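You operate a simulated robot arm through the tools that you are given. There is no shell and no other tool. Be economical: measure what you need, move in short steps, check, and stop when the job is done.

You run a simulated robot arm. Do the job below in one go: nothing can be reset, and whatever is moved stays where it is left.

Task
Roll a test strip on to the docked number pad and weigh it down.
Fine: open the clamp; black tab strip across the keys, pressed down till it sticks, the black roller run on it, roller back on the bench, steel gauge block stood on the strip. Set down upright: steel gauge block.

Only the result counts: the job must be done as asked and must still hold three seconds after the hand-in. Knocking over, shifting, dropping, spilling or breaking anything else fails it.

Robot
A 7-joint arm with a two-finger parallel gripper, fixed in place. Base frame: the origin is at the foot of the arm, x ahead of it, y to its left, z up; the work surface is at about z = 0.808. Lengths are in m, angles in degrees, forces in N, time in s.
With the tool pointing down near the work surface it reaches from about 0.3 to 0.7 m from the base axis. Its first joint turns from -66.0 to 66.0 degrees. Payload 1.57 kg.
The TCP is the grasp point between the finger pads, 0.03 m short of the fingertips. In the tool frame z runs along the fingers and y along their closing line. Largest opening 0.11 m; finger width 0.024, thickness 0.012; the body of the gripper, 0.048 by 0.112 m, starts 0.078 m behind the TCP.
Orientation is that of the tool frame in the base frame, as [roll, pitch, yaw] about the fixed x, y, z axes, in that order (R = Rz(yaw) Ry(pitch) Rx(roll)). With the fingers straight down and closing along the base's y, the tool's x points along the base's -x, its y along +y and its z along -z.

Tools
- The arm moves only by the tool nudge_tool. Its argument "rows" is one flat list of numbers, 6 for each row, row after row: the shift along the tool's x, y, z in m, then the turn, a rotation vector about the tool's x, y, z in degrees. In form: [dx, dy, dz, rx, ry, rz, dx, dy, dz, rx, ry, rz, ...]. A call has 1 to 12 rows; each row is the pose to reach, as a shift and turn from the pose commanded when the call began, along the tool's axes at that moment. "gripper" is the finger opening in m, from 0 to 0.11, set as the call begins (left out, the last holds). Rows are played at 5 a second. More than 0.05 m and 8.6 degrees between two rows, or a gripper value outside its range, and nothing of the call is played. A pose out of reach is approached as far as the arm can. The call stops where the force on the tool passes 60 N (or 10 N more than at its start, if that is more) or the arm is blocked; 0.2 s more then pass. The fingers move at their own pace (about 0.108 m/s each) and stop on an object; they squeeze with about 20 N. The grip force told is the motor's: it shows also when the fingers shut on nothing. Time passes only in rows, and 0.2 s behind the last, so rows that repeat a pose let the fingers close. The reply holds the time, the measured pose of the TCP, the force on the tool along the base axes, the opening and the grip force, in the units named above and with some noise, with the torque about the TCP (base axes, N m) and any sound that the robot's microphone picked up.
- Cameras (640 x 400 px; columns grow to the right, rows downward): "scene" is fixed at [0.1678, -0.4233, 1.3748]; the picture's right is [0.53, -0.85, 0.00], its down [-0.71, -0.45, -0.54] and it looks along [0.46, 0.29, -0.84] (base axes); focal length 214 px, centre (320, 200). "wrist" rides on the gripper at [0.07, 0.016, -0.141] in the tool frame; the picture's right is [-0.23, 0.97, 0.00], its down [-0.86, -0.20, -0.48] and it looks along [-0.47, -0.11, 0.88] (tool axes); focal length 222 px, centre (320, 200).
- grab_frame(camera): a new picture of that camera. No time passes.
- pixel_to_xyz(camera, pixels): there is no depth. For up to 12 entries [column, row, z] of the newest picture of that camera ("zoom" is the newest enlarged one), the place [x, y] in the base frame at which the ray of that pixel passes the height z, good to about 0.002 m. No time passes.
- inspect(camera, box): a new picture of the part [left, top, right, bottom] of that camera's present view, enlarged. No time passes.
- hand_in(): hands the job in; it is judged then, once.

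Work in short steps. Measure before you move; look again where a grasp or a placing could have gone wrong, and mend it. You have 80 turns and 54 pictures in all, those below and enlarged ones among them. Open the gripper and draw the arm clear of the work before you hand the job in, unless the task says otherwise; then end with one line.

The tools are called after ">>>" by a JSON object that holds its "api" and its "payload". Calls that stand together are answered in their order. nudge_tool: Moves the arm, as the interface text tells. Its arguments: {"type":"object","properties":{"rows":{"type":"array","items":{"type":"number"}},"gripper":{"type":"number"}},"required":["rows"]} The other tools are called the same way: grab_frame (camera) takes a picture; pixel_to_xyz (camera, pixels) gives the place at which the rays of pixels pass given heights; inspect (camera, box) takes an enlarged picture of a part of a camera's view; hand_in () hands the job in.

At the start:

```text
clock: 0.0
eef_pos: [0.3654, 0.0203, 1.1305]
tool_rot: [180.0, 0.0, 179.9]
force: [0.2, -1.1, 0.0]
torque: [0.03, -0.02, 0.01]
gripper_width: 0.1097
gripper_force: 0.0
```

scene: 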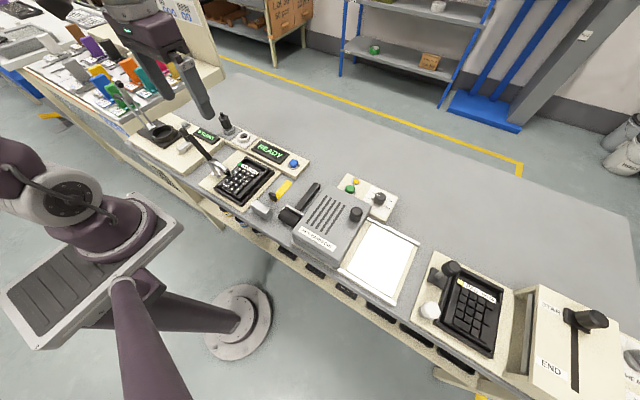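
wrist: 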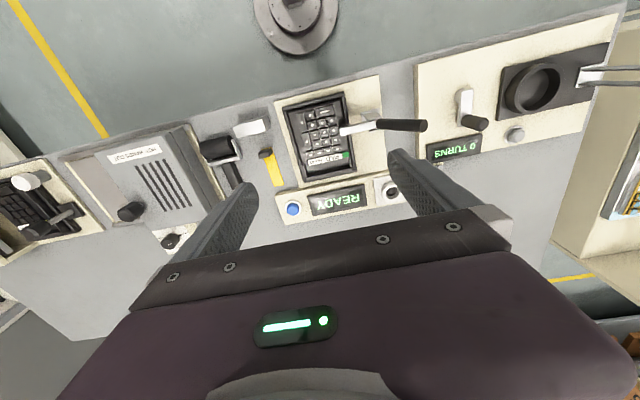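

The docked number pad is near scene (245,180), with a clamp lever. I take enlarged views to identify the clamp, strip, roller and gauge block.

>>> {"api": "inspect", "payload": {"camera": "scene", "box": [130, 100, 330, 225]}}

>>> {"api": "inspect", "payload": {"camera": "wrist", "box": [180, 70, 440, 232]}}

>>> {"api": "inspect", "payload": {"camera": "scene", "box": [260, 160, 420, 260]}}

```text
3.20 times, centred on (230, 162) of scene
```

zoom: 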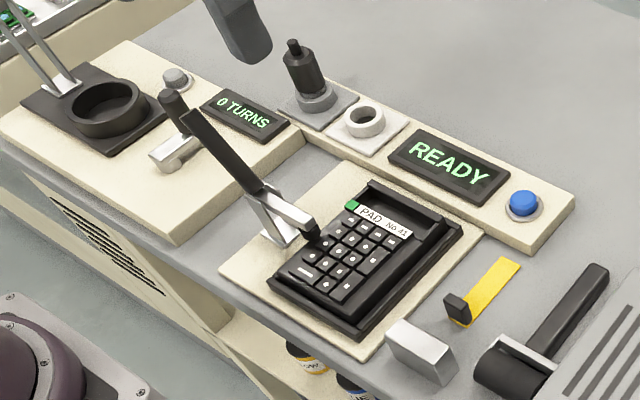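

```text
2.46 times, centred on (310, 151) of wrist
```

zoom: 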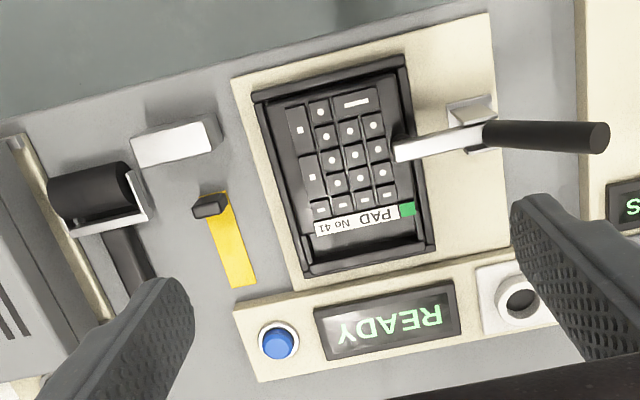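

```text
4.00 times, centred on (340, 210) of scene
```

zoom: 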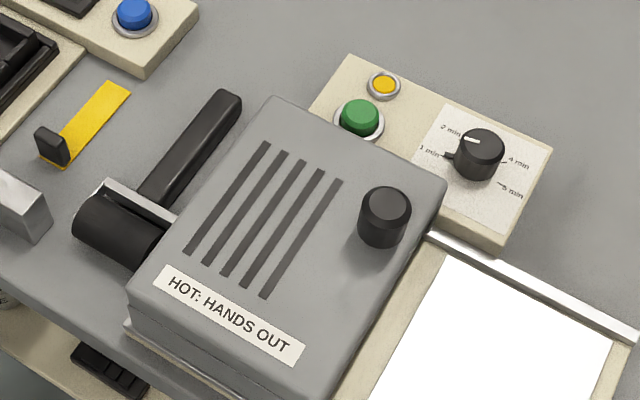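

The yellow strip with a black tab lies near scene (280,190). There is a second pad at right (470,310), so I check that area to be certain which one is docked and whether there are other strips or rollers.

>>> {"api": "inspect", "payload": {"camera": "scene", "box": [400, 240, 640, 390]}}

>>> {"api": "pixel_to_xyz", "payload": {"camera": "scene", "pixels": [[245, 180, 0.83], [283, 190, 0.808], [273, 197, 0.808], [292, 181, 0.808], [262, 208, 0.83], [315, 185, 0.82], [290, 215, 0.83], [225, 176, 0.84]]}}

```text
2.67 times, centred on (520, 315) of scene
```

zoom: 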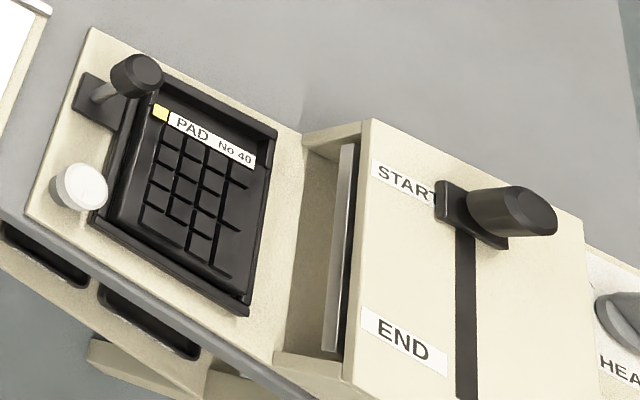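

```text
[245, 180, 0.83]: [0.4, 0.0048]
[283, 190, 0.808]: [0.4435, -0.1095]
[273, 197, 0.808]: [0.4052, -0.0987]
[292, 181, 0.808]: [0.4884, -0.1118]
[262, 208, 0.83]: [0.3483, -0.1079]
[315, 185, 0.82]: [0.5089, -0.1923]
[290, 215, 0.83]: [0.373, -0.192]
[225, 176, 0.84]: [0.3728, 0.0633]
```

The bench tools (strip, roller, block) sit beside PAD No 41, whose toggle clamp presses on its keys; that's the docked pad. I triangulate the clamp's tip, pivot and handle from both cameras.

>>> {"api": "pixel_to_xyz", "payload": {"camera": "scene", "pixels": [[192, 138, 0.84], [192, 138, 0.88], [192, 138, 0.92], [227, 173, 0.83], [227, 173, 0.85], [212, 160, 0.85], [212, 160, 0.87], [217, 172, 0.82]]}}

>>> {"api": "pixel_to_xyz", "payload": {"camera": "wrist", "pixels": [[422, 125, 0.84], [422, 125, 0.88], [422, 125, 0.92], [343, 131, 0.83], [343, 131, 0.85], [378, 125, 0.85], [378, 125, 0.87], [371, 119, 0.82]]}}

```text
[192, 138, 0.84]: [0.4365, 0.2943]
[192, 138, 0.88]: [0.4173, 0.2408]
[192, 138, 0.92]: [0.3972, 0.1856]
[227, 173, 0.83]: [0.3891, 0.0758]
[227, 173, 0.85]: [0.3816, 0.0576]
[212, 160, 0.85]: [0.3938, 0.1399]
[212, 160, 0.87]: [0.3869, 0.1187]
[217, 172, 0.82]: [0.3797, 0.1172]
```

```text
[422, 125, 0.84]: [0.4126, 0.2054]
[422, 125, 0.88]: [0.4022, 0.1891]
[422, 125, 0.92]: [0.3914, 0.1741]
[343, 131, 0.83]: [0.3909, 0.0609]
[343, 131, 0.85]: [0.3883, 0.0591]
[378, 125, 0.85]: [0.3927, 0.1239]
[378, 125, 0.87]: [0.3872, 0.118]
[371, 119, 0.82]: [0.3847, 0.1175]
```

The handle rises from about (0.387,0.118,0.87) to (0.39,0.17,0.93), and the arm's tip is at (0.385,0.059,0.85). I move the wrist camera closer to see how the clamp works.

>>> {"api": "nudge_tool", "payload": {"rows": [0.015, 0.03, 0.028, 0, 0, 0, 0.028, 0.058, 0.055, 0, 0, 0, 0.042, 0.086, 0.083, 0, 0, 0, 0.055, 0.115, 0.11, 0, 0, 0]}}

>>> {"api": "grab_frame", "payload": {"camera": "wrist"}}

```text
clock: 1.0
eef_pos: [0.3111, 0.1376, 1.0189]
tool_rot: [-180.0, 0.1, -180.0]
force: [0.3, -0.1, 0.4]
torque: [-0.03, 0.03, 0.0]
gripper_width: 0.11
gripper_force: 0.1
```

```text
47 pictures are left
```

wrist: 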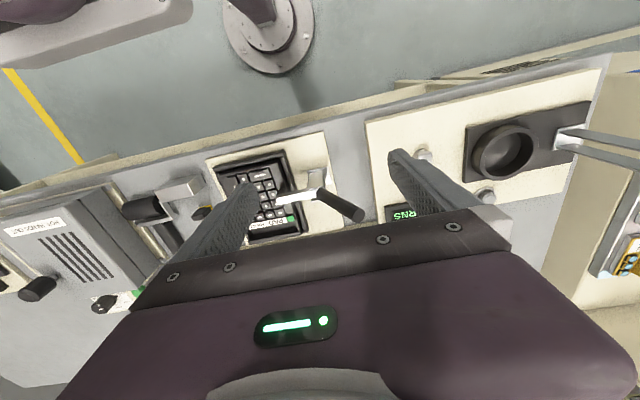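

The clamp is at around (320,195) between the fingers. I enlarge it.

>>> {"api": "inspect", "payload": {"camera": "wrist", "box": [200, 130, 400, 255]}}

>>> {"api": "pixel_to_xyz", "payload": {"camera": "wrist", "pixels": [[357, 213, 0.9], [357, 213, 0.92], [357, 213, 0.94], [320, 193, 0.85], [320, 193, 0.87], [279, 200, 0.85], [279, 200, 0.84]]}}

>>> {"api": "inspect", "payload": {"camera": "scene", "box": [170, 110, 290, 220]}}

```text
3.20 times, centred on (300, 192) of wrist
```

zoom: 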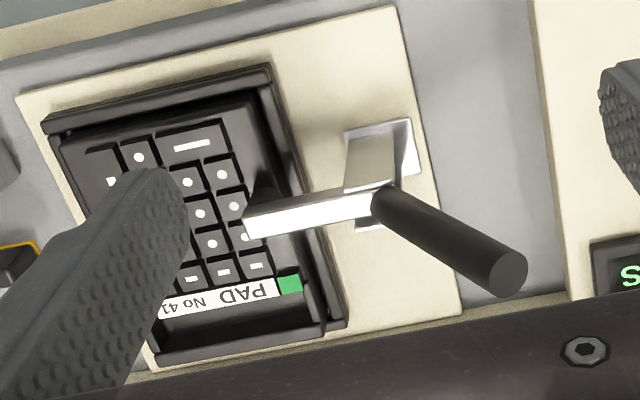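

```text
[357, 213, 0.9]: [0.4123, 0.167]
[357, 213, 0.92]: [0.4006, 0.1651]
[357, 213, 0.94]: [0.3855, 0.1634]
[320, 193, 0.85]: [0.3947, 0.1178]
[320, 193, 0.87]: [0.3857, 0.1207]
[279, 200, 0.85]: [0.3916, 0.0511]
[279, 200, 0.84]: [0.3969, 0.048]
```

```text
3.64 times, centred on (230, 165) of scene
```

zoom: 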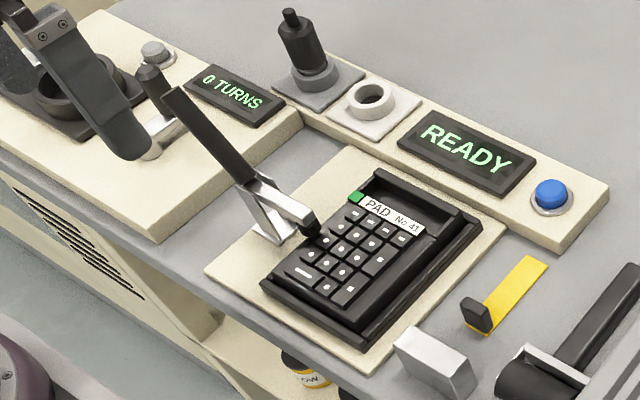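

The clamp is a lever: arm over the pad's edge, handle leaning away to +y. I close the fingers and place them on the pad side of the handle, to push it outward and down.

>>> {"api": "nudge_tool", "payload": {"rows": [-0.04, -0.014, 0, 0, 0, 0, -0.082, -0.0296, 0, 0, 0, 0, -0.082, -0.0296, 0.04, 0, 0, 0, -0.082, -0.0296, 0.08, 0, 0, 0, -0.082, -0.0296, 0.08, 0, 0, 0], "gripper": 0}}

>>> {"api": "inspect", "payload": {"camera": "scene", "box": [150, 80, 290, 190]}}

```text
clock: 2.2
eef_pos: [0.3934, 0.1073, 0.9382]
tool_rot: [180.0, 0.0, 180.0]
force: [-0.1, -0.1, 0.3]
torque: [-0.02, 0.03, -0.01]
gripper_width: 0.0
gripper_force: 19.9
```

```text
3.64 times, centred on (220, 135) of scene
```

zoom: 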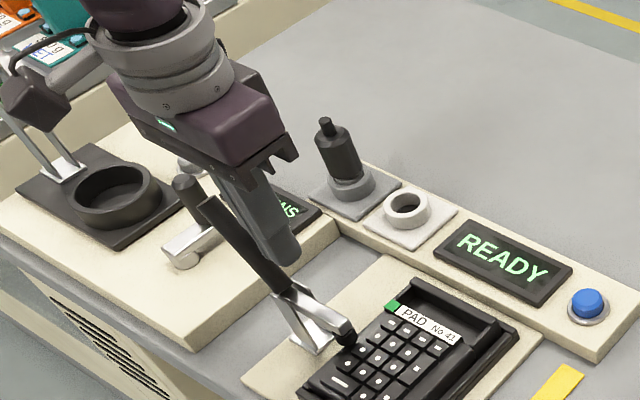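

Fingers sit pad-side of the handle. I push along +y in small steps with a slight x correction and watch the force.

>>> {"api": "nudge_tool", "payload": {"rows": [0.005, 0.01, 0, 0, 0, 0, 0.005, 0.02, 0, 0, 0, 0, 0.005, 0.03, 0, 0, 0, 0, 0.005, 0.035, 0.0, 0, 0, 0, 0.005, 0.04, 0.0, 0, 0, 0]}}

>>> {"api": "inspect", "payload": {"camera": "scene", "box": [150, 80, 290, 190]}}

```text
clock: 3.4
eef_pos: [0.3867, 0.1454, 0.9396]
tool_rot: [-179.9, -0.1, -180.0]
force: [0.9, 0.4, 0.7]
torque: [-0.01, -0.02, 0.02]
gripper_width: 0.0001
gripper_force: 20.5
```

```text
3.64 times, centred on (220, 135) of scene
```

zoom: 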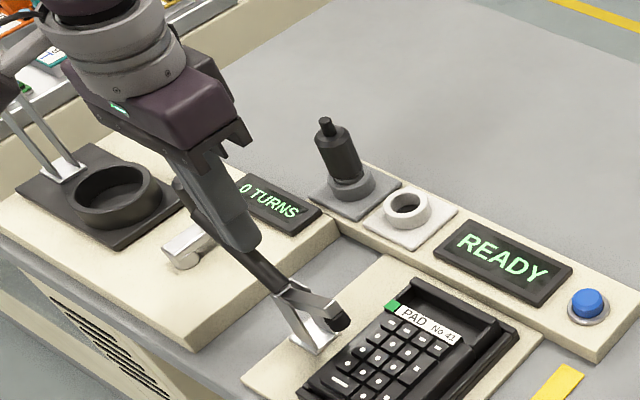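

The arm tip is lifting with almost no force. I continue outward and down.

>>> {"api": "nudge_tool", "payload": {"rows": [0, 0.01, 0.005, 0, 0, 0, 0, 0.018, 0.012, 0, 0, 0, 0, 0.024, 0.02, 0, 0, 0, 0, 0.028, 0.028, 0, 0, 0, 0, 0.03, 0.036, 0, 0, 0]}}

>>> {"api": "inspect", "payload": {"camera": "scene", "box": [150, 80, 290, 190]}}

```text
clock: 4.6
eef_pos: [0.3887, 0.1751, 0.9014]
tool_rot: [180.0, -0.1, -179.9]
force: [0.5, 0.0, -0.1]
torque: [0.02, 0.04, -0.02]
gripper_width: 0.0001
gripper_force: 20.1
```

```text
3.64 times, centred on (220, 135) of scene
```

zoom: 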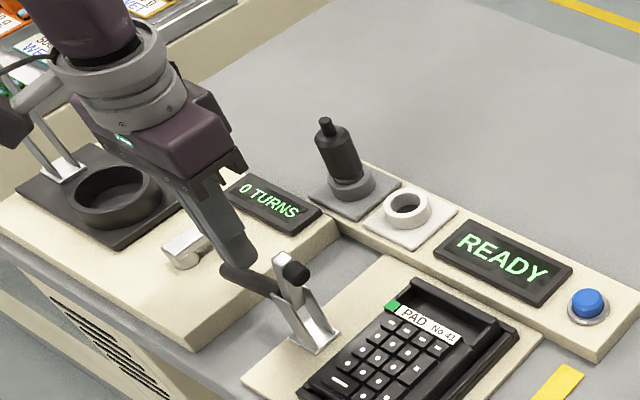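

The clamp is about 60° open. I push a little further down to the stop, then lift off and check it stays.

>>> {"api": "nudge_tool", "payload": {"rows": [0, 0.003, 0.008, 0, 0, 0, 0, 0.004, 0.016, 0, 0, 0, 0, 0.004, 0.022, 0, 0, 0]}}

```text
clock: 5.2
eef_pos: [0.3869, 0.1779, 0.8896]
tool_rot: [-179.9, 0.1, 179.9]
force: [-10.8, -2.9, 45.5]
torque: [-0.54, 0.43, -0.08]
gripper_width: 0.0
gripper_force: 20.0
stopped in row 3: the force on the tool passed its limit at 90 N (the readings are from after the stop); the commanded pose is now the measured one
```

Firm stop reached. I lift off and move to view the pad and tools from above.

>>> {"api": "nudge_tool", "payload": {"rows": [0, 0, -0.04, 0, 0, 0, 0, -0.02, -0.08, 0, 0, 0, 0.02, -0.06, -0.11, 0, 0, 0, 0.04, -0.1, -0.13, 0, 0, 0, 0.05, -0.14, -0.14, 0, 0, 0, 0.06, -0.18, -0.14, 0, 0, 0, 0.06, -0.22, -0.14, 0, 0, 0], "gripper": 0.11}}

>>> {"api": "grab_frame", "payload": {"camera": "wrist"}}

>>> {"api": "inspect", "payload": {"camera": "scene", "box": [180, 120, 340, 240]}}

```text
refused: row 3 steps farther than a row can; nothing moved
```

```text
41 pictures are left
```

wrist: 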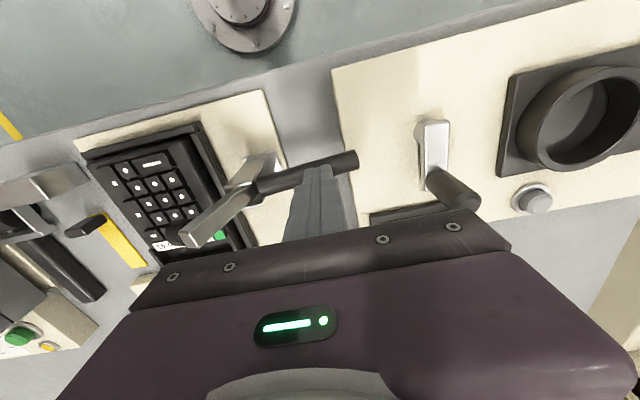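

```text
3.33 times, centred on (260, 180) of scene
```

zoom: 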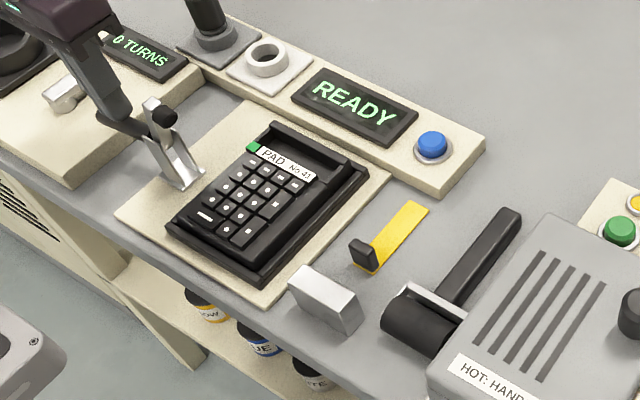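

The call was refused on step size; I repeat it with smaller steps (the gripper should stay clear when opening, so it opens after the lift).

>>> {"api": "nudge_tool", "payload": {"rows": [0, 0, -0.04, 0, 0, 0, 0, -0.01, -0.08, 0, 0, 0, 0.01, -0.04, -0.11, 0, 0, 0, 0.02, -0.08, -0.13, 0, 0, 0, 0.04, -0.12, -0.14, 0, 0, 0, 0.05, -0.16, -0.14, 0, 0, 0, 0.06, -0.2, -0.14, 0, 0, 0, 0.06, -0.24, -0.14, 0, 0, 0]}}

>>> {"api": "nudge_tool", "payload": {"rows": [0, 0, 0, 0, 0, 0, 0, 0, 0, 0, 0, 0], "gripper": 0.11}}

>>> {"api": "grab_frame", "payload": {"camera": "wrist"}}

>>> {"api": "inspect", "payload": {"camera": "wrist", "box": [180, 100, 440, 260]}}

```text
clock: 7.0
eef_pos: [0.3258, -0.0623, 1.0287]
tool_rot: [179.9, 0.0, 179.8]
force: [0.0, 1.0, -0.3]
torque: [-0.01, 0.02, 0.0]
gripper_width: 0.0002
gripper_force: 19.9
```

```text
clock: 7.6
eef_pos: [0.3262, -0.0618, 1.0277]
tool_rot: [-179.9, 0.1, -180.0]
force: [-0.8, 0.9, 0.1]
torque: [0.0, 0.02, 0.03]
gripper_width: 0.1096
gripper_force: 0.0
```

```text
39 pictures are left
```

wrist: 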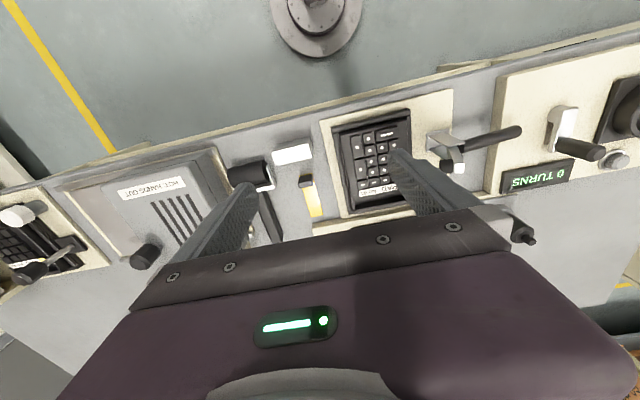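

```text
2.46 times, centred on (310, 180) of wrist
```

zoom: 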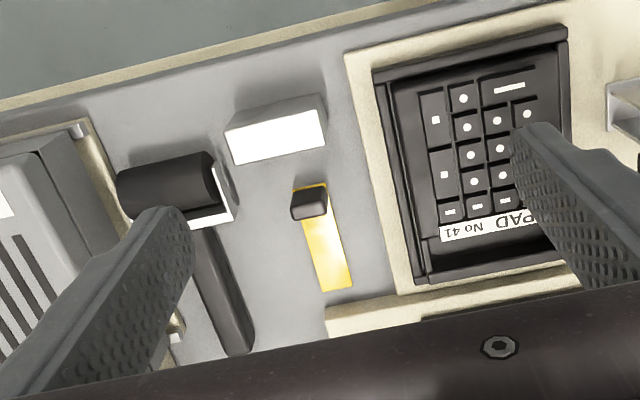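

The clamp stays open. I measure strip corners, tab, pad rim, key block, block and roller in this enlarged view.

>>> {"api": "pixel_to_xyz", "payload": {"camera": "zoom", "pixels": [[293, 187, 0.809], [327, 182, 0.809], [322, 292, 0.809], [353, 287, 0.809], [291, 193, 0.825], [321, 188, 0.825], [302, 220, 0.812], [329, 213, 0.812], [373, 73, 0.83], [567, 30, 0.83], [415, 283, 0.83], [438, 228, 0.83]]}}

>>> {"api": "pixel_to_xyz", "payload": {"camera": "zoom", "pixels": [[226, 132, 0.838], [319, 112, 0.838], [235, 165, 0.808], [325, 146, 0.808], [118, 172, 0.83], [210, 155, 0.83], [200, 240, 0.825], [240, 345, 0.82], [418, 95, 0.83], [534, 70, 0.83], [440, 222, 0.83], [525, 205, 0.83]]}}

```text
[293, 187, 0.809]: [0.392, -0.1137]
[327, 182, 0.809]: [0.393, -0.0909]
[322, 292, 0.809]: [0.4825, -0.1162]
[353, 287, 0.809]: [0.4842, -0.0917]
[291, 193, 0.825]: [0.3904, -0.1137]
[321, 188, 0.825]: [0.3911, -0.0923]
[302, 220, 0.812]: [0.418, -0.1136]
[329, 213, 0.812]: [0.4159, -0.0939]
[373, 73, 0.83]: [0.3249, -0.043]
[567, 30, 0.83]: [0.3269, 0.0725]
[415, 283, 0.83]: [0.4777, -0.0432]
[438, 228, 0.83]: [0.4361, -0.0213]
```

```text
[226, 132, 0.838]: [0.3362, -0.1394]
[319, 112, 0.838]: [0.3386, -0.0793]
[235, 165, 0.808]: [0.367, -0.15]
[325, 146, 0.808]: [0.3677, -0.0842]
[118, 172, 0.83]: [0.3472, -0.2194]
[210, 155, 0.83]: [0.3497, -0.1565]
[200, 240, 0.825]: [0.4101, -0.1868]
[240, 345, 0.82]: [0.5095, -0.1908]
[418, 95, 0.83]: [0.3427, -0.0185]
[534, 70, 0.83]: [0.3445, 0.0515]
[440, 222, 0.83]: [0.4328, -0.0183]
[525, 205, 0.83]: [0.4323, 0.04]
```

Strip: x 0.392–0.483, y −0.115..−0.092, with its tab at x≈0.404. Keys: x 0.343–0.433, y −0.019..0.052. I need the heights of keys vs. rails, so I bring the camera lower over the pad.

>>> {"api": "nudge_tool", "payload": {"rows": [0.0, 0.025, 0.03, 0, 0, 0, 0.0, 0.05, 0.06, 0, 0, 0, 0.0, 0.08, 0.08, 0, 0, 0]}}

>>> {"api": "inspect", "payload": {"camera": "wrist", "box": [160, 80, 400, 230]}}

>>> {"api": "inspect", "payload": {"camera": "scene", "box": [210, 140, 310, 222]}}

```text
clock: 8.4
eef_pos: [0.3302, 0.0201, 0.9501]
tool_rot: [-179.9, 0.1, 179.9]
force: [0.8, -0.5, 1.1]
torque: [-0.03, 0.02, -0.02]
gripper_width: 0.1099
gripper_force: 0.0
```

```text
2.67 times, centred on (280, 155) of wrist
```

zoom: 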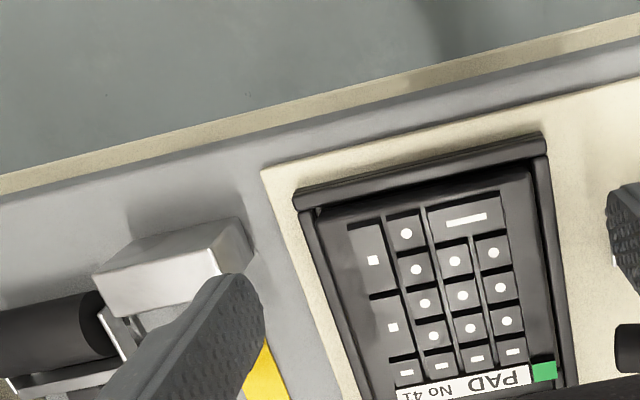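

```text
4.88 times, centred on (260, 181) of scene
```

zoom: 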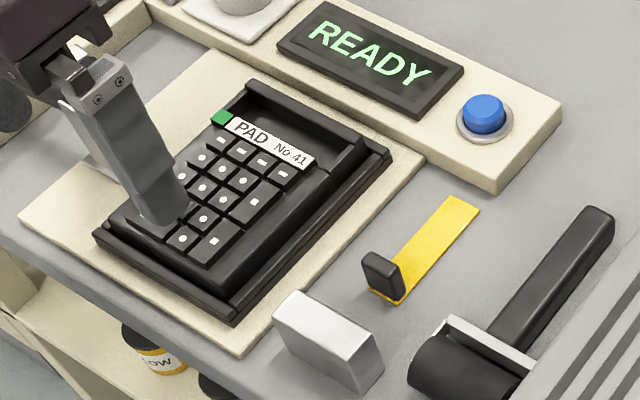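

Keys sit highest, rails lower: good. I measure the tab and the key columns in the newest zoom (scene), and the clamp's raised arm.

>>> {"api": "pixel_to_xyz", "payload": {"camera": "zoom", "pixels": [[368, 287, 0.809], [400, 303, 0.809], [363, 258, 0.83], [372, 252, 0.83], [404, 270, 0.83], [398, 274, 0.83], [450, 197, 0.809], [478, 212, 0.809], [404, 290, 0.809]]}}

>>> {"api": "inspect", "payload": {"camera": "scene", "box": [250, 170, 310, 210]}}

```text
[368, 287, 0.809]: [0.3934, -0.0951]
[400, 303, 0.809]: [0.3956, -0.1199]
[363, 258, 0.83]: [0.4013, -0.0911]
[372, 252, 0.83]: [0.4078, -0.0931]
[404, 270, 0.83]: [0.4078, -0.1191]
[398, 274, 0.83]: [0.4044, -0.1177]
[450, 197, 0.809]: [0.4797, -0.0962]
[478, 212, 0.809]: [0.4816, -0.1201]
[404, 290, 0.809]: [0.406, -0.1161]
```

```text
10.00 times, centred on (280, 190) of scene
```

zoom: 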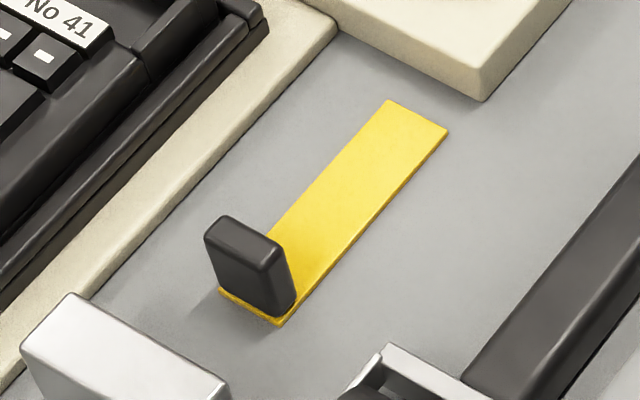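

Tab centre is about (0.401,−0.105), about 0.02 wide in y, 0.022 tall. I move over it, then descend with fingertips at z≈0.814 and close along y.

>>> {"api": "nudge_tool", "payload": {"rows": [-0.018, -0.031, 0, 0, 0, 0, -0.036, -0.062, 0, 0, 0, 0, -0.054, -0.094, 0, 0, 0, 0, -0.071, -0.125, 0, 0, 0, 0, -0.071, -0.125, 0.03, 0, 0, 0, -0.071, -0.125, 0.06, 0, 0, 0, -0.071, -0.125, 0.06, 0, 0, 0], "gripper": 0.05}}

>>> {"api": "grab_frame", "payload": {"camera": "wrist"}}

>>> {"api": "inspect", "payload": {"camera": "scene", "box": [220, 140, 340, 220]}}

```text
clock: 10.0
eef_pos: [0.3984, -0.1071, 0.8893]
tool_rot: [-180.0, 0.2, 179.9]
force: [0.1, 0.7, -0.2]
torque: [-0.02, -0.03, 0.03]
gripper_width: 0.0501
gripper_force: 0.0
```

```text
34 pictures are left
```

wrist: 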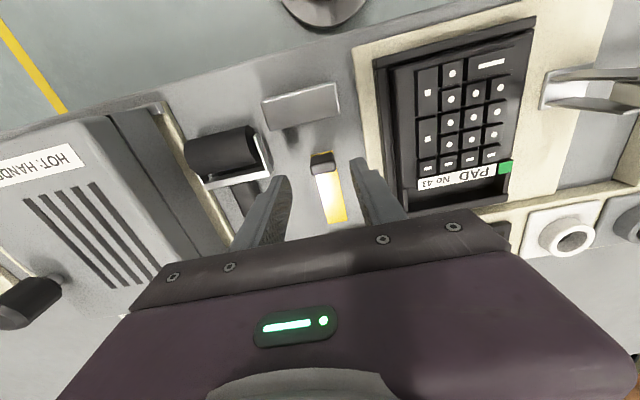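

```text
5.00 times, centred on (280, 180) of scene
```

zoom: 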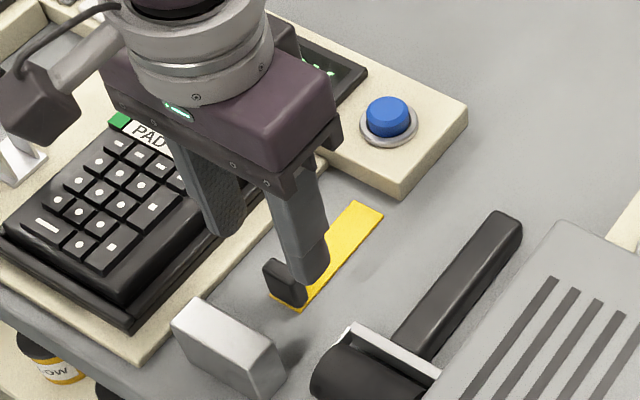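

The tab lies between the fingers. I lower 45 mm and close.

>>> {"api": "nudge_tool", "payload": {"rows": [-0.003, 0.001, 0.02, 0, 0, 0, -0.003, 0.001, 0.035, 0, 0, 0, -0.003, 0.001, 0.045, 0, 0, 0, -0.003, 0.001, 0.045, 0, 0, 0]}}

>>> {"api": "nudge_tool", "payload": {"rows": [0, 0, 0, 0, 0, 0, 0, 0, 0, 0, 0, 0, 0, 0, 0, 0, 0, 0], "gripper": 0.0}}

>>> {"api": "inspect", "payload": {"camera": "scene", "box": [220, 140, 340, 220]}}

```text
clock: 11.0
eef_pos: [0.4025, -0.1053, 0.8442]
tool_rot: [180.0, 0.1, 179.9]
force: [0.4, 0.6, -0.6]
torque: [0.02, 0.01, 0.03]
gripper_width: 0.0501
gripper_force: 0.1
```

```text
clock: 11.8
eef_pos: [0.4005, -0.1055, 0.844]
tool_rot: [-179.9, 0.1, 179.9]
force: [0.0, 0.0, -0.6]
torque: [0.02, -0.01, 0.03]
gripper_width: 0.0233
gripper_force: 19.9
```

```text
5.00 times, centred on (280, 180) of scene
```

zoom: 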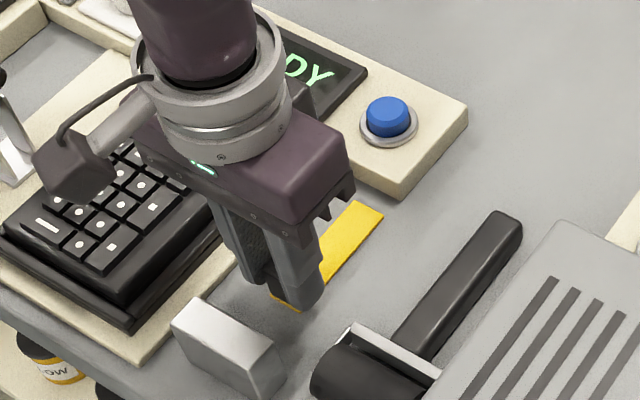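

The tab is gripped (23 mm). I lift straight up, and look at the raised clamp arm to judge clearance.

>>> {"api": "nudge_tool", "payload": {"rows": [0, 0, -0.02, 0, 0, 0, 0, 0, -0.06, 0, 0, 0, 0, 0, -0.106, 0, 0, 0, 0, 0, -0.136, 0, 0, 0]}}

>>> {"api": "grab_frame", "payload": {"camera": "wrist"}}

>>> {"api": "inspect", "payload": {"camera": "scene", "box": [170, 100, 330, 210]}}

```text
clock: 12.8
eef_pos: [0.4021, -0.1043, 0.9798]
tool_rot: [-179.9, 0.2, 179.9]
force: [-0.4, -1.1, 0.5]
torque: [-0.01, 0.01, -0.01]
gripper_width: 0.0235
gripper_force: 19.9
```

```text
31 pictures are left
```

wrist: 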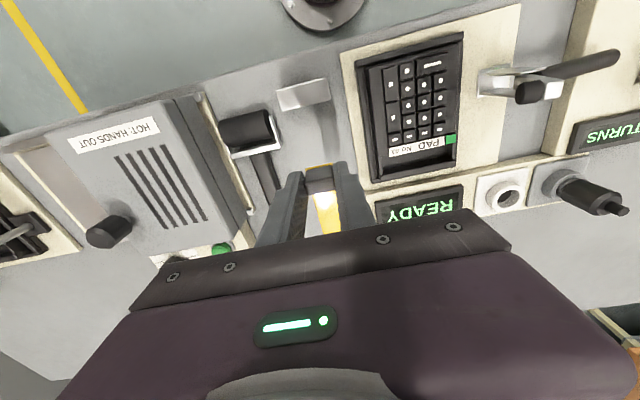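

```text
3.64 times, centred on (250, 155) of scene
```

zoom: 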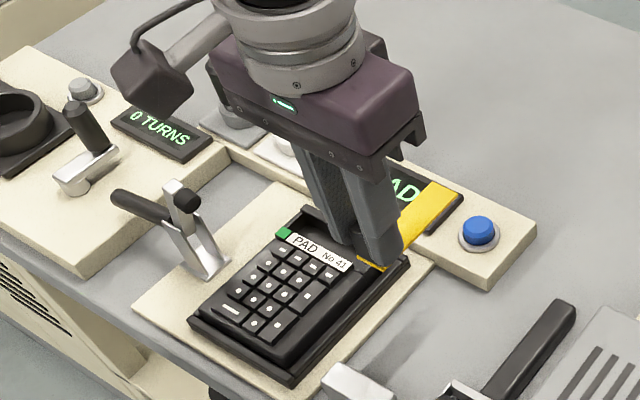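

Strip is held level. I triangulate the raised clamp tip (wrist (528,92), scene zoom (187,200)).

>>> {"api": "pixel_to_xyz", "payload": {"camera": "zoom", "pixels": [[187, 200, 0.89], [187, 200, 0.91], [187, 200, 0.93], [330, 370, 0.835], [250, 255, 0.835], [285, 228, 0.835]]}}

>>> {"api": "pixel_to_xyz", "payload": {"camera": "wrist", "pixels": [[527, 95, 0.89], [527, 95, 0.91], [527, 95, 0.93], [391, 144, 0.82], [391, 144, 0.83], [391, 144, 0.84], [457, 146, 0.84], [457, 133, 0.84]]}}

>>> {"api": "pixel_to_xyz", "payload": {"camera": "zoom", "pixels": [[346, 268, 0.82], [346, 268, 0.83], [346, 268, 0.84], [277, 232, 0.83], [277, 232, 0.84], [290, 234, 0.83], [290, 234, 0.84]]}}

```text
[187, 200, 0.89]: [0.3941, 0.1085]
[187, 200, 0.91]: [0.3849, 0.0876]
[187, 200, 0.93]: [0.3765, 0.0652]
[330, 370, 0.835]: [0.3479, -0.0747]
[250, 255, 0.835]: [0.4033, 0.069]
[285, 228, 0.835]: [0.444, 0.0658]
```

```text
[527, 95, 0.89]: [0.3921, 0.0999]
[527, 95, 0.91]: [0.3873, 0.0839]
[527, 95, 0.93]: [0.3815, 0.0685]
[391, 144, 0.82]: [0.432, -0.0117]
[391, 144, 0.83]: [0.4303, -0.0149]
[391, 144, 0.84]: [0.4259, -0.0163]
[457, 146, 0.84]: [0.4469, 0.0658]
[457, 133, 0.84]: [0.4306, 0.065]
```

```text
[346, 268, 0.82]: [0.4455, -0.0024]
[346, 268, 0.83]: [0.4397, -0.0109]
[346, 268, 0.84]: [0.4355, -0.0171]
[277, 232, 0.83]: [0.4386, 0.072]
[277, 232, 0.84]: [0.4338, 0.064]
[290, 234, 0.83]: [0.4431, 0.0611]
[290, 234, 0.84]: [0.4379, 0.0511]
```

Clamp tip is at about (0.385,0.085,0.915), key tops at z≈0.84. Plan: strip along y across the keys with the tab at the +y end; I turn −90° about vertical while travelling to (0.388,0.049) at height.

>>> {"api": "nudge_tool", "payload": {"rows": [0.0013, 0.014, 0, 0, 0, 8.2, 0.0025, 0.028, 0, 0, 0, 16.4, 0.0038, 0.042, 0, 0, 0, 24.6, 0.005, 0.056, 0, 0, 0, 32.8, 0.0064, 0.07, 0, 0, 0, 41, 0.0076, 0.083, 0, 0, 0, 49.2, 0.009, 0.097, 0, 0, 0, 57.4, 0.01, 0.111, 0, 0, 0, 65.6, 0.0115, 0.125, 0, 0, 0, 73.8, 0.013, 0.139, 0, 0, 0, 82, 0.014, 0.153, 0, 0, 0, 90, 0.014, 0.153, 0, 0, 0, 90]}}

>>> {"api": "grab_frame", "payload": {"camera": "wrist"}}

>>> {"api": "inspect", "payload": {"camera": "scene", "box": [170, 100, 330, 210]}}

```text
clock: 15.4
eef_pos: [0.3874, 0.0487, 0.98]
tool_rot: [179.9, 0.1, 89.8]
force: [-0.2, 0.9, 0.3]
torque: [0.02, -0.02, -0.02]
gripper_width: 0.0233
gripper_force: 19.8
```

```text
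29 pictures are left
```

wrist: 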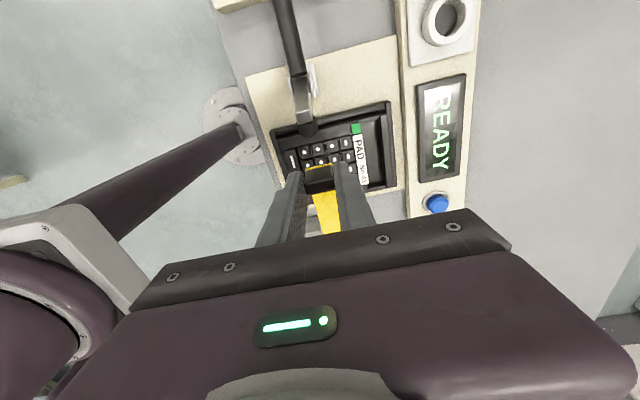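

```text
3.64 times, centred on (250, 155) of scene
```

zoom: 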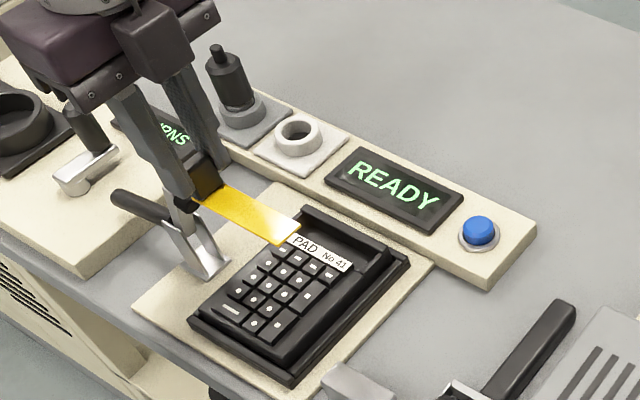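

Orientation is right. I descend to TCP z≈0.90 and check the clearance to the clamp.

>>> {"api": "nudge_tool", "payload": {"rows": [0, 0, 0.02, 0, 0, 0, 0, 0, 0.04, 0, 0, 0, 0, 0, 0.06, 0, 0, 0, 0, 0, 0.08, 0, 0, 0, 0, 0, 0.08, 0, 0, 0]}}

>>> {"api": "inspect", "payload": {"camera": "scene", "box": [190, 120, 290, 210]}}

>>> {"api": "inspect", "payload": {"camera": "wrist", "box": [220, 40, 440, 240]}}

```text
clock: 16.6
eef_pos: [0.3868, 0.0478, 0.8992]
tool_rot: [179.9, 0.0, 89.9]
force: [0.8, -0.6, -0.5]
torque: [0.0, 0.02, -0.02]
gripper_width: 0.0236
gripper_force: 20.2
```

```text
4.44 times, centred on (240, 165) of scene
```

zoom: 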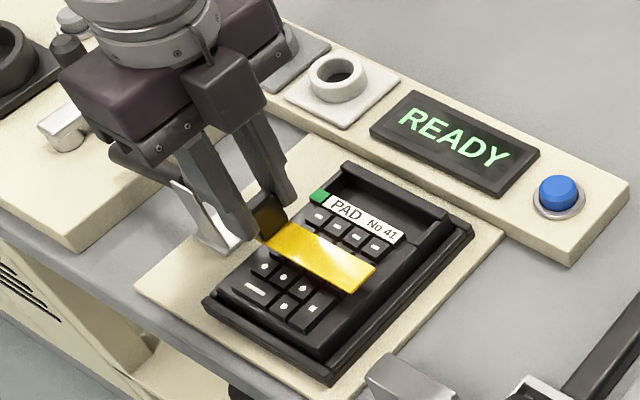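

```text
2.00 times, centred on (330, 140) of wrist
```

zoom: 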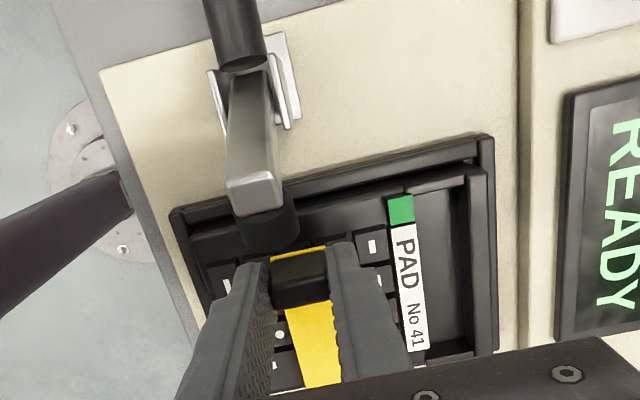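

Clear. I lower in 4 mm steps towards the keys, watching for contact around TCP z≈0.876.

>>> {"api": "nudge_tool", "payload": {"rows": [0, 0, 0.006, 0, 0, 0, 0, 0, 0.012, 0, 0, 0, 0, 0, 0.018, 0, 0, 0, 0, 0, 0.021, 0, 0, 0]}}

```text
clock: 17.6
eef_pos: [0.3873, 0.0483, 0.8779]
tool_rot: [180.0, 0.0, 89.9]
force: [-0.9, -1.2, 15.3]
torque: [-0.03, 0.09, -0.01]
gripper_width: 0.0237
gripper_force: 19.9
```

Contact at TCP 0.878 with 15 N. I press a touch more and look.

>>> {"api": "nudge_tool", "payload": {"rows": [0, 0, 0.001, 0, 0, 0, 0, 0, 0.001, 0, 0, 0, 0, 0, 0.001, 0, 0, 0, 0, 0, 0.001, 0, 0, 0, 0, 0, 0.001, 0, 0, 0]}}

>>> {"api": "inspect", "payload": {"camera": "scene", "box": [205, 140, 275, 202]}}

```text
clock: 18.8
eef_pos: [0.3874, 0.0484, 0.8775]
tool_rot: [180.0, -0.1, 89.9]
force: [1.2, 0.3, 10.9]
torque: [0.06, -0.04, 0.05]
gripper_width: 0.0236
gripper_force: 19.6
```

```text
6.45 times, centred on (240, 171) of scene
```

zoom: 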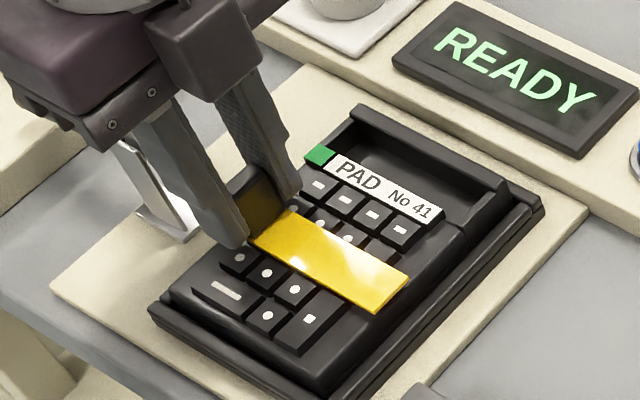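

The strip lies on the keys in the right place. I press somewhat harder, then release the tab and rise.

>>> {"api": "nudge_tool", "payload": {"rows": [0, 0, 0.001, 0, 0, 0, 0, 0, 0.002, 0, 0, 0, 0, 0, 0.003, 0, 0, 0, 0, 0, 0.003, 0, 0, 0]}}

>>> {"api": "nudge_tool", "payload": {"rows": [0, 0, -0.002, 0, 0, 0, 0, 0, -0.002, 0, 0, 0], "gripper": 0.045}}

>>> {"api": "nudge_tool", "payload": {"rows": [0, 0, -0.03, 0, 0, 0, 0, 0, -0.06, 0, 0, 0]}}

>>> {"api": "inspect", "payload": {"camera": "scene", "box": [205, 140, 275, 202]}}

```text
clock: 19.8
eef_pos: [0.388, 0.0487, 0.8753]
tool_rot: [179.9, 0.0, 89.8]
force: [1.0, -0.1, 13.6]
torque: [-0.03, 0.01, 0.04]
gripper_width: 0.0235
gripper_force: 19.8
```

```text
clock: 20.4
eef_pos: [0.3869, 0.0479, 0.8766]
tool_rot: [179.9, -0.1, 89.9]
force: [-0.4, 0.6, 0.4]
torque: [0.03, 0.03, 0.0]
gripper_width: 0.0447
gripper_force: 0.1
```

```text
clock: 21.0
eef_pos: [0.3872, 0.0475, 0.9375]
tool_rot: [179.9, 0.1, 89.8]
force: [0.8, -0.4, 0.1]
torque: [0.01, -0.03, -0.03]
gripper_width: 0.0449
gripper_force: 0.0
```

```text
6.45 times, centred on (240, 171) of scene
```

zoom: 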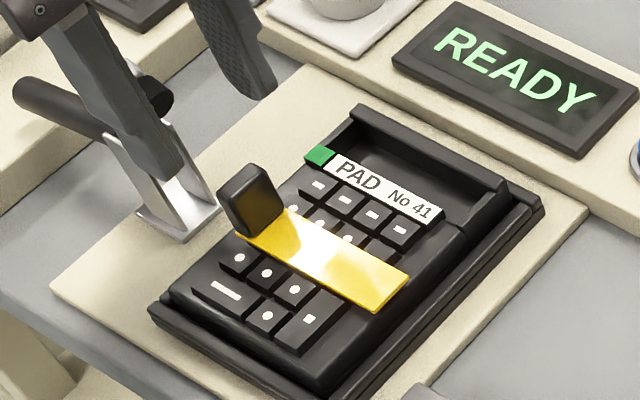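

The strip lies flat. Now I press it with closed fingers at its middle (y≈0.010) so it sticks.

>>> {"api": "nudge_tool", "payload": {"rows": [-0.02, 0, 0, 0, 0, 0, -0.038, 0, 0, 0, 0, 0, -0.038, 0, 0.03, 0, 0, 0, -0.038, 0, 0.055, 0, 0, 0, -0.038, 0, 0.062, 0, 0, 0], "gripper": 0}}

>>> {"api": "nudge_tool", "payload": {"rows": [0, 0, 0.002, 0, 0, 0, 0, 0, 0.004, 0, 0, 0, 0, 0, 0.006, 0, 0, 0, 0, 0, 0.006, 0, 0, 0, 0, 0, 0.006, 0, 0, 0]}}

```text
clock: 22.2
eef_pos: [0.3893, 0.0089, 0.8747]
tool_rot: [179.8, 0.0, 89.8]
force: [0.6, -0.3, -0.4]
torque: [0.03, 0.02, -0.02]
gripper_width: 0.0
gripper_force: 19.6
```

```text
clock: 23.0
eef_pos: [0.388, 0.0095, 0.8729]
tool_rot: [179.6, -0.1, 89.8]
force: [-5.7, -1.2, 33.3]
torque: [0.0, 0.16, -0.02]
gripper_width: 0.0001
gripper_force: 19.7
stopped in row 3: the force on the tool passed its limit at 71 N (the readings are from after the stop); the commanded pose is now the measured one
```

Pressed firmly (peak >60 N). I rise and turn back towards the roller, viewing it from above.

>>> {"api": "nudge_tool", "payload": {"rows": [0, 0, -0.045, 0, 0, 0, -0.01, 0, -0.09, 0, 0, -8, -0.03, 0, -0.12, 0, 0, -16, -0.05, 0, -0.13, 0, 0, -24, -0.07, 0, -0.13, 0, 0, -32, -0.09, 0, -0.13, 0, 0, -40, -0.11, 0, -0.13, 0, 0, -48, -0.13, 0, -0.13, 0, 0, -56, -0.15, 0, -0.13, 0, 0, -64, -0.17, 0, -0.13, 0, 0, -72, -0.19, 0, -0.13, 0, 0, -80, -0.2, 0, -0.13, 0, 0, -88], "gripper": 0.08}}

>>> {"api": "nudge_tool", "payload": {"rows": [0, 0, 0, 0, 0, -2]}}

>>> {"api": "grab_frame", "payload": {"camera": "wrist"}}

>>> {"api": "inspect", "payload": {"camera": "scene", "box": [220, 140, 340, 240]}}

```text
clock: 25.6
eef_pos: [0.3873, -0.1903, 1.0029]
tool_rot: [-180.0, 0.3, 178.1]
force: [0.3, -0.5, 0.5]
torque: [-0.04, 0.01, -0.01]
gripper_width: 0.0801
gripper_force: 0.1
```

```text
clock: 26.0
eef_pos: [0.3866, -0.1904, 1.0011]
tool_rot: [-180.0, 0.3, 180.0]
force: [-0.4, 0.3, -0.5]
torque: [0.01, 0.03, -0.01]
gripper_width: 0.0802
gripper_force: 0.1
```

```text
23 pictures are left
```

wrist: 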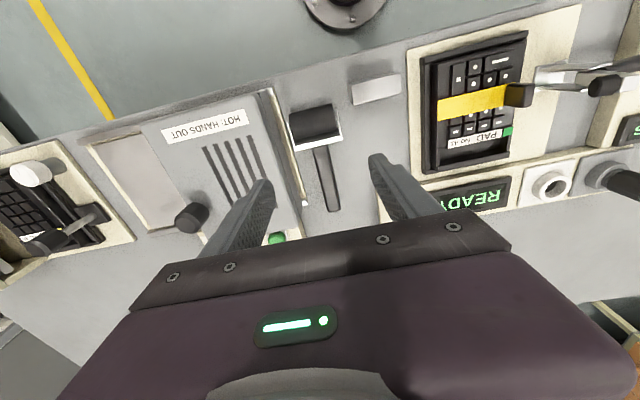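

```text
4.00 times, centred on (280, 190) of scene
```

zoom: 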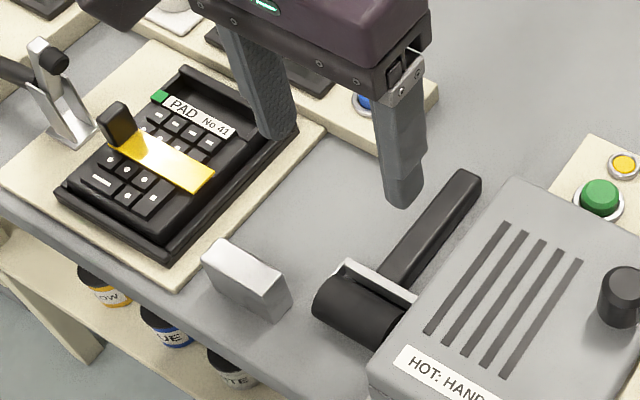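

Strip is well placed. I measure roller handle edges, cylinder, and the hot box's near side in this wrist view.

>>> {"api": "pixel_to_xyz", "payload": {"camera": "wrist", "pixels": [[314, 148, 0.825], [327, 146, 0.825], [327, 211, 0.825], [341, 208, 0.825], [289, 112, 0.835], [334, 104, 0.835], [293, 140, 0.82], [338, 135, 0.82], [283, 135, 0.86], [283, 135, 0.83], [303, 205, 0.83], [296, 150, 0.82]]}}

>>> {"api": "inspect", "payload": {"camera": "wrist", "box": [250, 80, 410, 220]}}

>>> {"api": "pixel_to_xyz", "payload": {"camera": "scene", "pixels": [[323, 183, 0.83], [335, 185, 0.83], [298, 208, 0.83], [305, 212, 0.83], [280, 213, 0.838], [315, 227, 0.82]]}}

```text
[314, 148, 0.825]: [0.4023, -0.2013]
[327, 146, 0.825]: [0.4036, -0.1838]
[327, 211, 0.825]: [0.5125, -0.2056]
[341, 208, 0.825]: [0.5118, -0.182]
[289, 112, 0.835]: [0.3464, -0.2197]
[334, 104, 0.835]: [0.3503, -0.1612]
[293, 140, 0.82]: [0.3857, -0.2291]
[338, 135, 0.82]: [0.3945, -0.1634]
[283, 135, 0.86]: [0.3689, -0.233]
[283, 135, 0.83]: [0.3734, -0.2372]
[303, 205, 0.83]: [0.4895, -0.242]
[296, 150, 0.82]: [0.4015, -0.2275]
```

```text
2.86 times, centred on (330, 150) of wrist
```

zoom: 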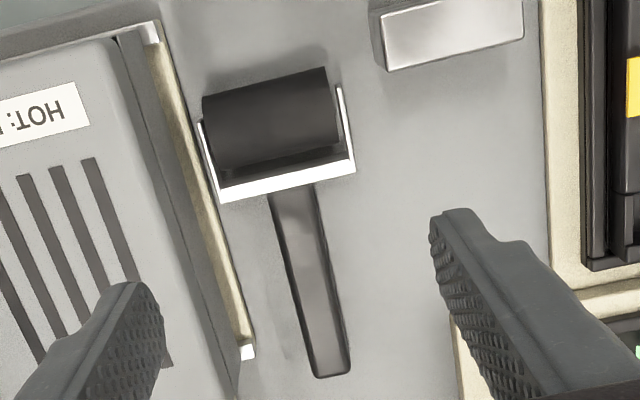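

```text
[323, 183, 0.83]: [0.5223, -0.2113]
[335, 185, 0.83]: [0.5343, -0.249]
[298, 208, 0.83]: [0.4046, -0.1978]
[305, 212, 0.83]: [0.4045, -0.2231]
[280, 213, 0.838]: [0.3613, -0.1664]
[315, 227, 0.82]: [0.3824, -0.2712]
```

Handle: y −0.204..−0.182, x 0.40–0.512; box side at y≈−0.23. I check the box's top height for gripper body clearance.

>>> {"api": "pixel_to_xyz", "payload": {"camera": "zoom", "pixels": [[118, 38, 0.86], [118, 38, 0.88], [118, 38, 0.9], [202, 95, 0.83], [202, 95, 0.84], [326, 68, 0.84], [348, 372, 0.82], [314, 376, 0.82]]}}

>>> {"api": "pixel_to_xyz", "payload": {"camera": "scene", "pixels": [[293, 231, 0.86], [293, 231, 0.88], [293, 231, 0.9], [321, 184, 0.82], [319, 184, 0.82]]}}

```text
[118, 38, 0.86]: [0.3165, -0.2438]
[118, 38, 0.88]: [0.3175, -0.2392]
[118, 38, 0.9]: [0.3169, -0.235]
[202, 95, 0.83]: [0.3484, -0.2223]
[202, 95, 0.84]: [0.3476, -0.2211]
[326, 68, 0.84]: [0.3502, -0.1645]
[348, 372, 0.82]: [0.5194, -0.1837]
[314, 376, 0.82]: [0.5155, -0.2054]
```

```text
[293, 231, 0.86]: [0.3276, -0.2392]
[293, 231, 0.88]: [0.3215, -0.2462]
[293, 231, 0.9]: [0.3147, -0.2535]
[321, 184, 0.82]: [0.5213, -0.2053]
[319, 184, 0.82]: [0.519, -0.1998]
```

Box top is z≈0.87, side y≈−0.24; the gripper body stays above. I descend to just above the handle and verify.

>>> {"api": "nudge_tool", "payload": {"rows": [-0.018, -0.002, 0.03, 0, 0, 0, -0.035, -0.003, 0.06, 0, 0, 0, -0.035, -0.003, 0.09, 0, 0, 0, -0.035, -0.003, 0.12, 0, 0, 0, -0.035, -0.003, 0.12, 0, 0, 0], "gripper": 0.036}}

>>> {"api": "inspect", "payload": {"camera": "wrist", "box": [220, 80, 420, 230]}}

>>> {"api": "inspect", "payload": {"camera": "scene", "box": [260, 160, 350, 230]}}

```text
clock: 27.2
eef_pos: [0.4217, -0.1917, 0.882]
tool_rot: [-179.9, 0.3, 179.9]
force: [0.0, -0.7, -0.6]
torque: [0.02, 0.01, 0.01]
gripper_width: 0.036
gripper_force: 0.0
```

```text
2.67 times, centred on (320, 155) of wrist
```

zoom: 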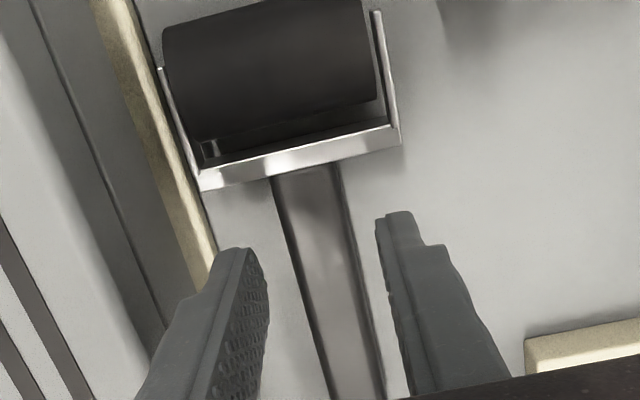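

```text
5.71 times, centred on (305, 195) of scene
```

zoom: 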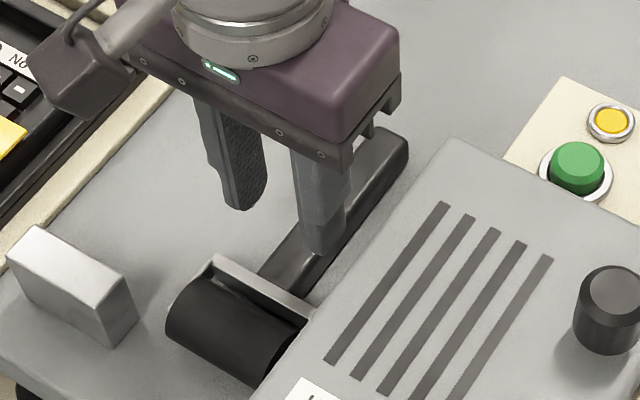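

The handle is centred between the fingers. I descend 40 mm and close.

>>> {"api": "nudge_tool", "payload": {"rows": [0, 0, 0.015, 0, 0, 0, 0, 0, 0.03, 0, 0, 0, 0, 0, 0.0395, 0, 0, 0, 0, 0, 0.0395, 0, 0, 0]}}

>>> {"api": "nudge_tool", "payload": {"rows": [0, 0, 0, 0, 0, 0, 0, 0, 0, 0, 0, 0], "gripper": 0}}

>>> {"api": "nudge_tool", "payload": {"rows": [0, 0, -0.01, 0, 0, 0, 0, 0, -0.03, 0, 0, 0, 0, 0, -0.07, 0, 0, 0, 0, 0, -0.11, 0, 0, 0, 0, 0, -0.11, 0, 0, 0]}}

>>> {"api": "grab_frame", "payload": {"camera": "scene"}}

```text
clock: 28.2
eef_pos: [0.4237, -0.1919, 0.8433]
tool_rot: [-180.0, 0.3, 179.8]
force: [-1.0, 0.2, 0.3]
torque: [-0.01, 0.0, -0.03]
gripper_width: 0.0362
gripper_force: 0.0
```

```text
clock: 28.8
eef_pos: [0.4236, -0.1917, 0.8437]
tool_rot: [-179.9, 0.3, 179.8]
force: [0.8, 0.6, 0.7]
torque: [0.04, -0.14, 0.01]
gripper_width: 0.0236
gripper_force: 20.7
```

```text
clock: 30.0
eef_pos: [0.425, -0.1939, 0.955]
tool_rot: [-180.0, 0.3, 179.8]
force: [-0.5, 0.6, -1.5]
torque: [0.03, -0.01, 0.02]
gripper_width: 0.0235
gripper_force: 19.7
```

```text
18 pictures are left
```

scene: 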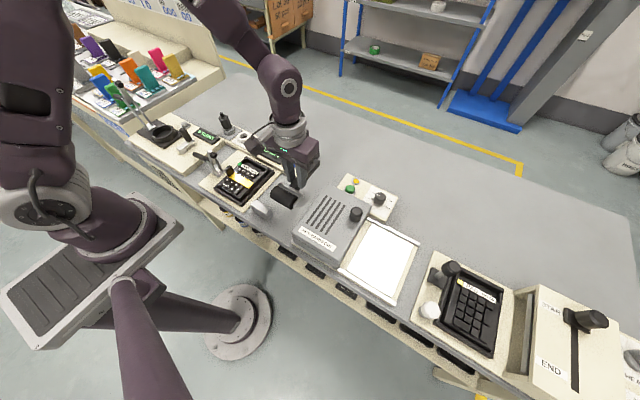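

Roller is held. Before moving, I measure the gauge block precisely, since the fingers will pass near it while rolling.

>>> {"api": "inspect", "payload": {"camera": "scene", "box": [235, 185, 305, 225]}}

>>> {"api": "inspect", "payload": {"camera": "wrist", "box": [270, 60, 440, 220]}}

```text
9.14 times, centred on (270, 205) of scene
```

zoom: 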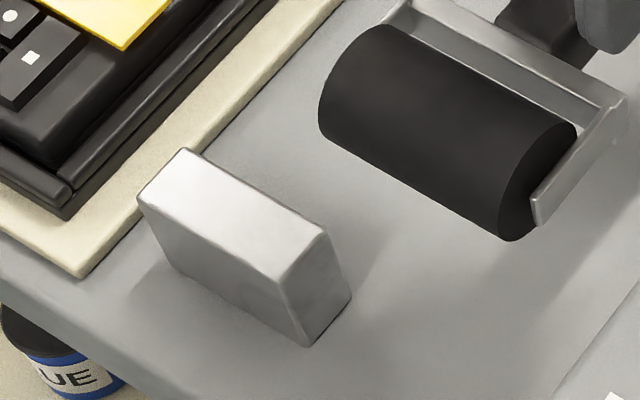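

```text
2.50 times, centred on (355, 140) of wrist
```

zoom: 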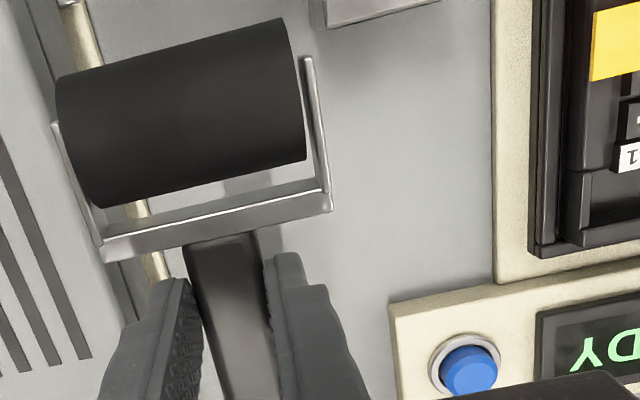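

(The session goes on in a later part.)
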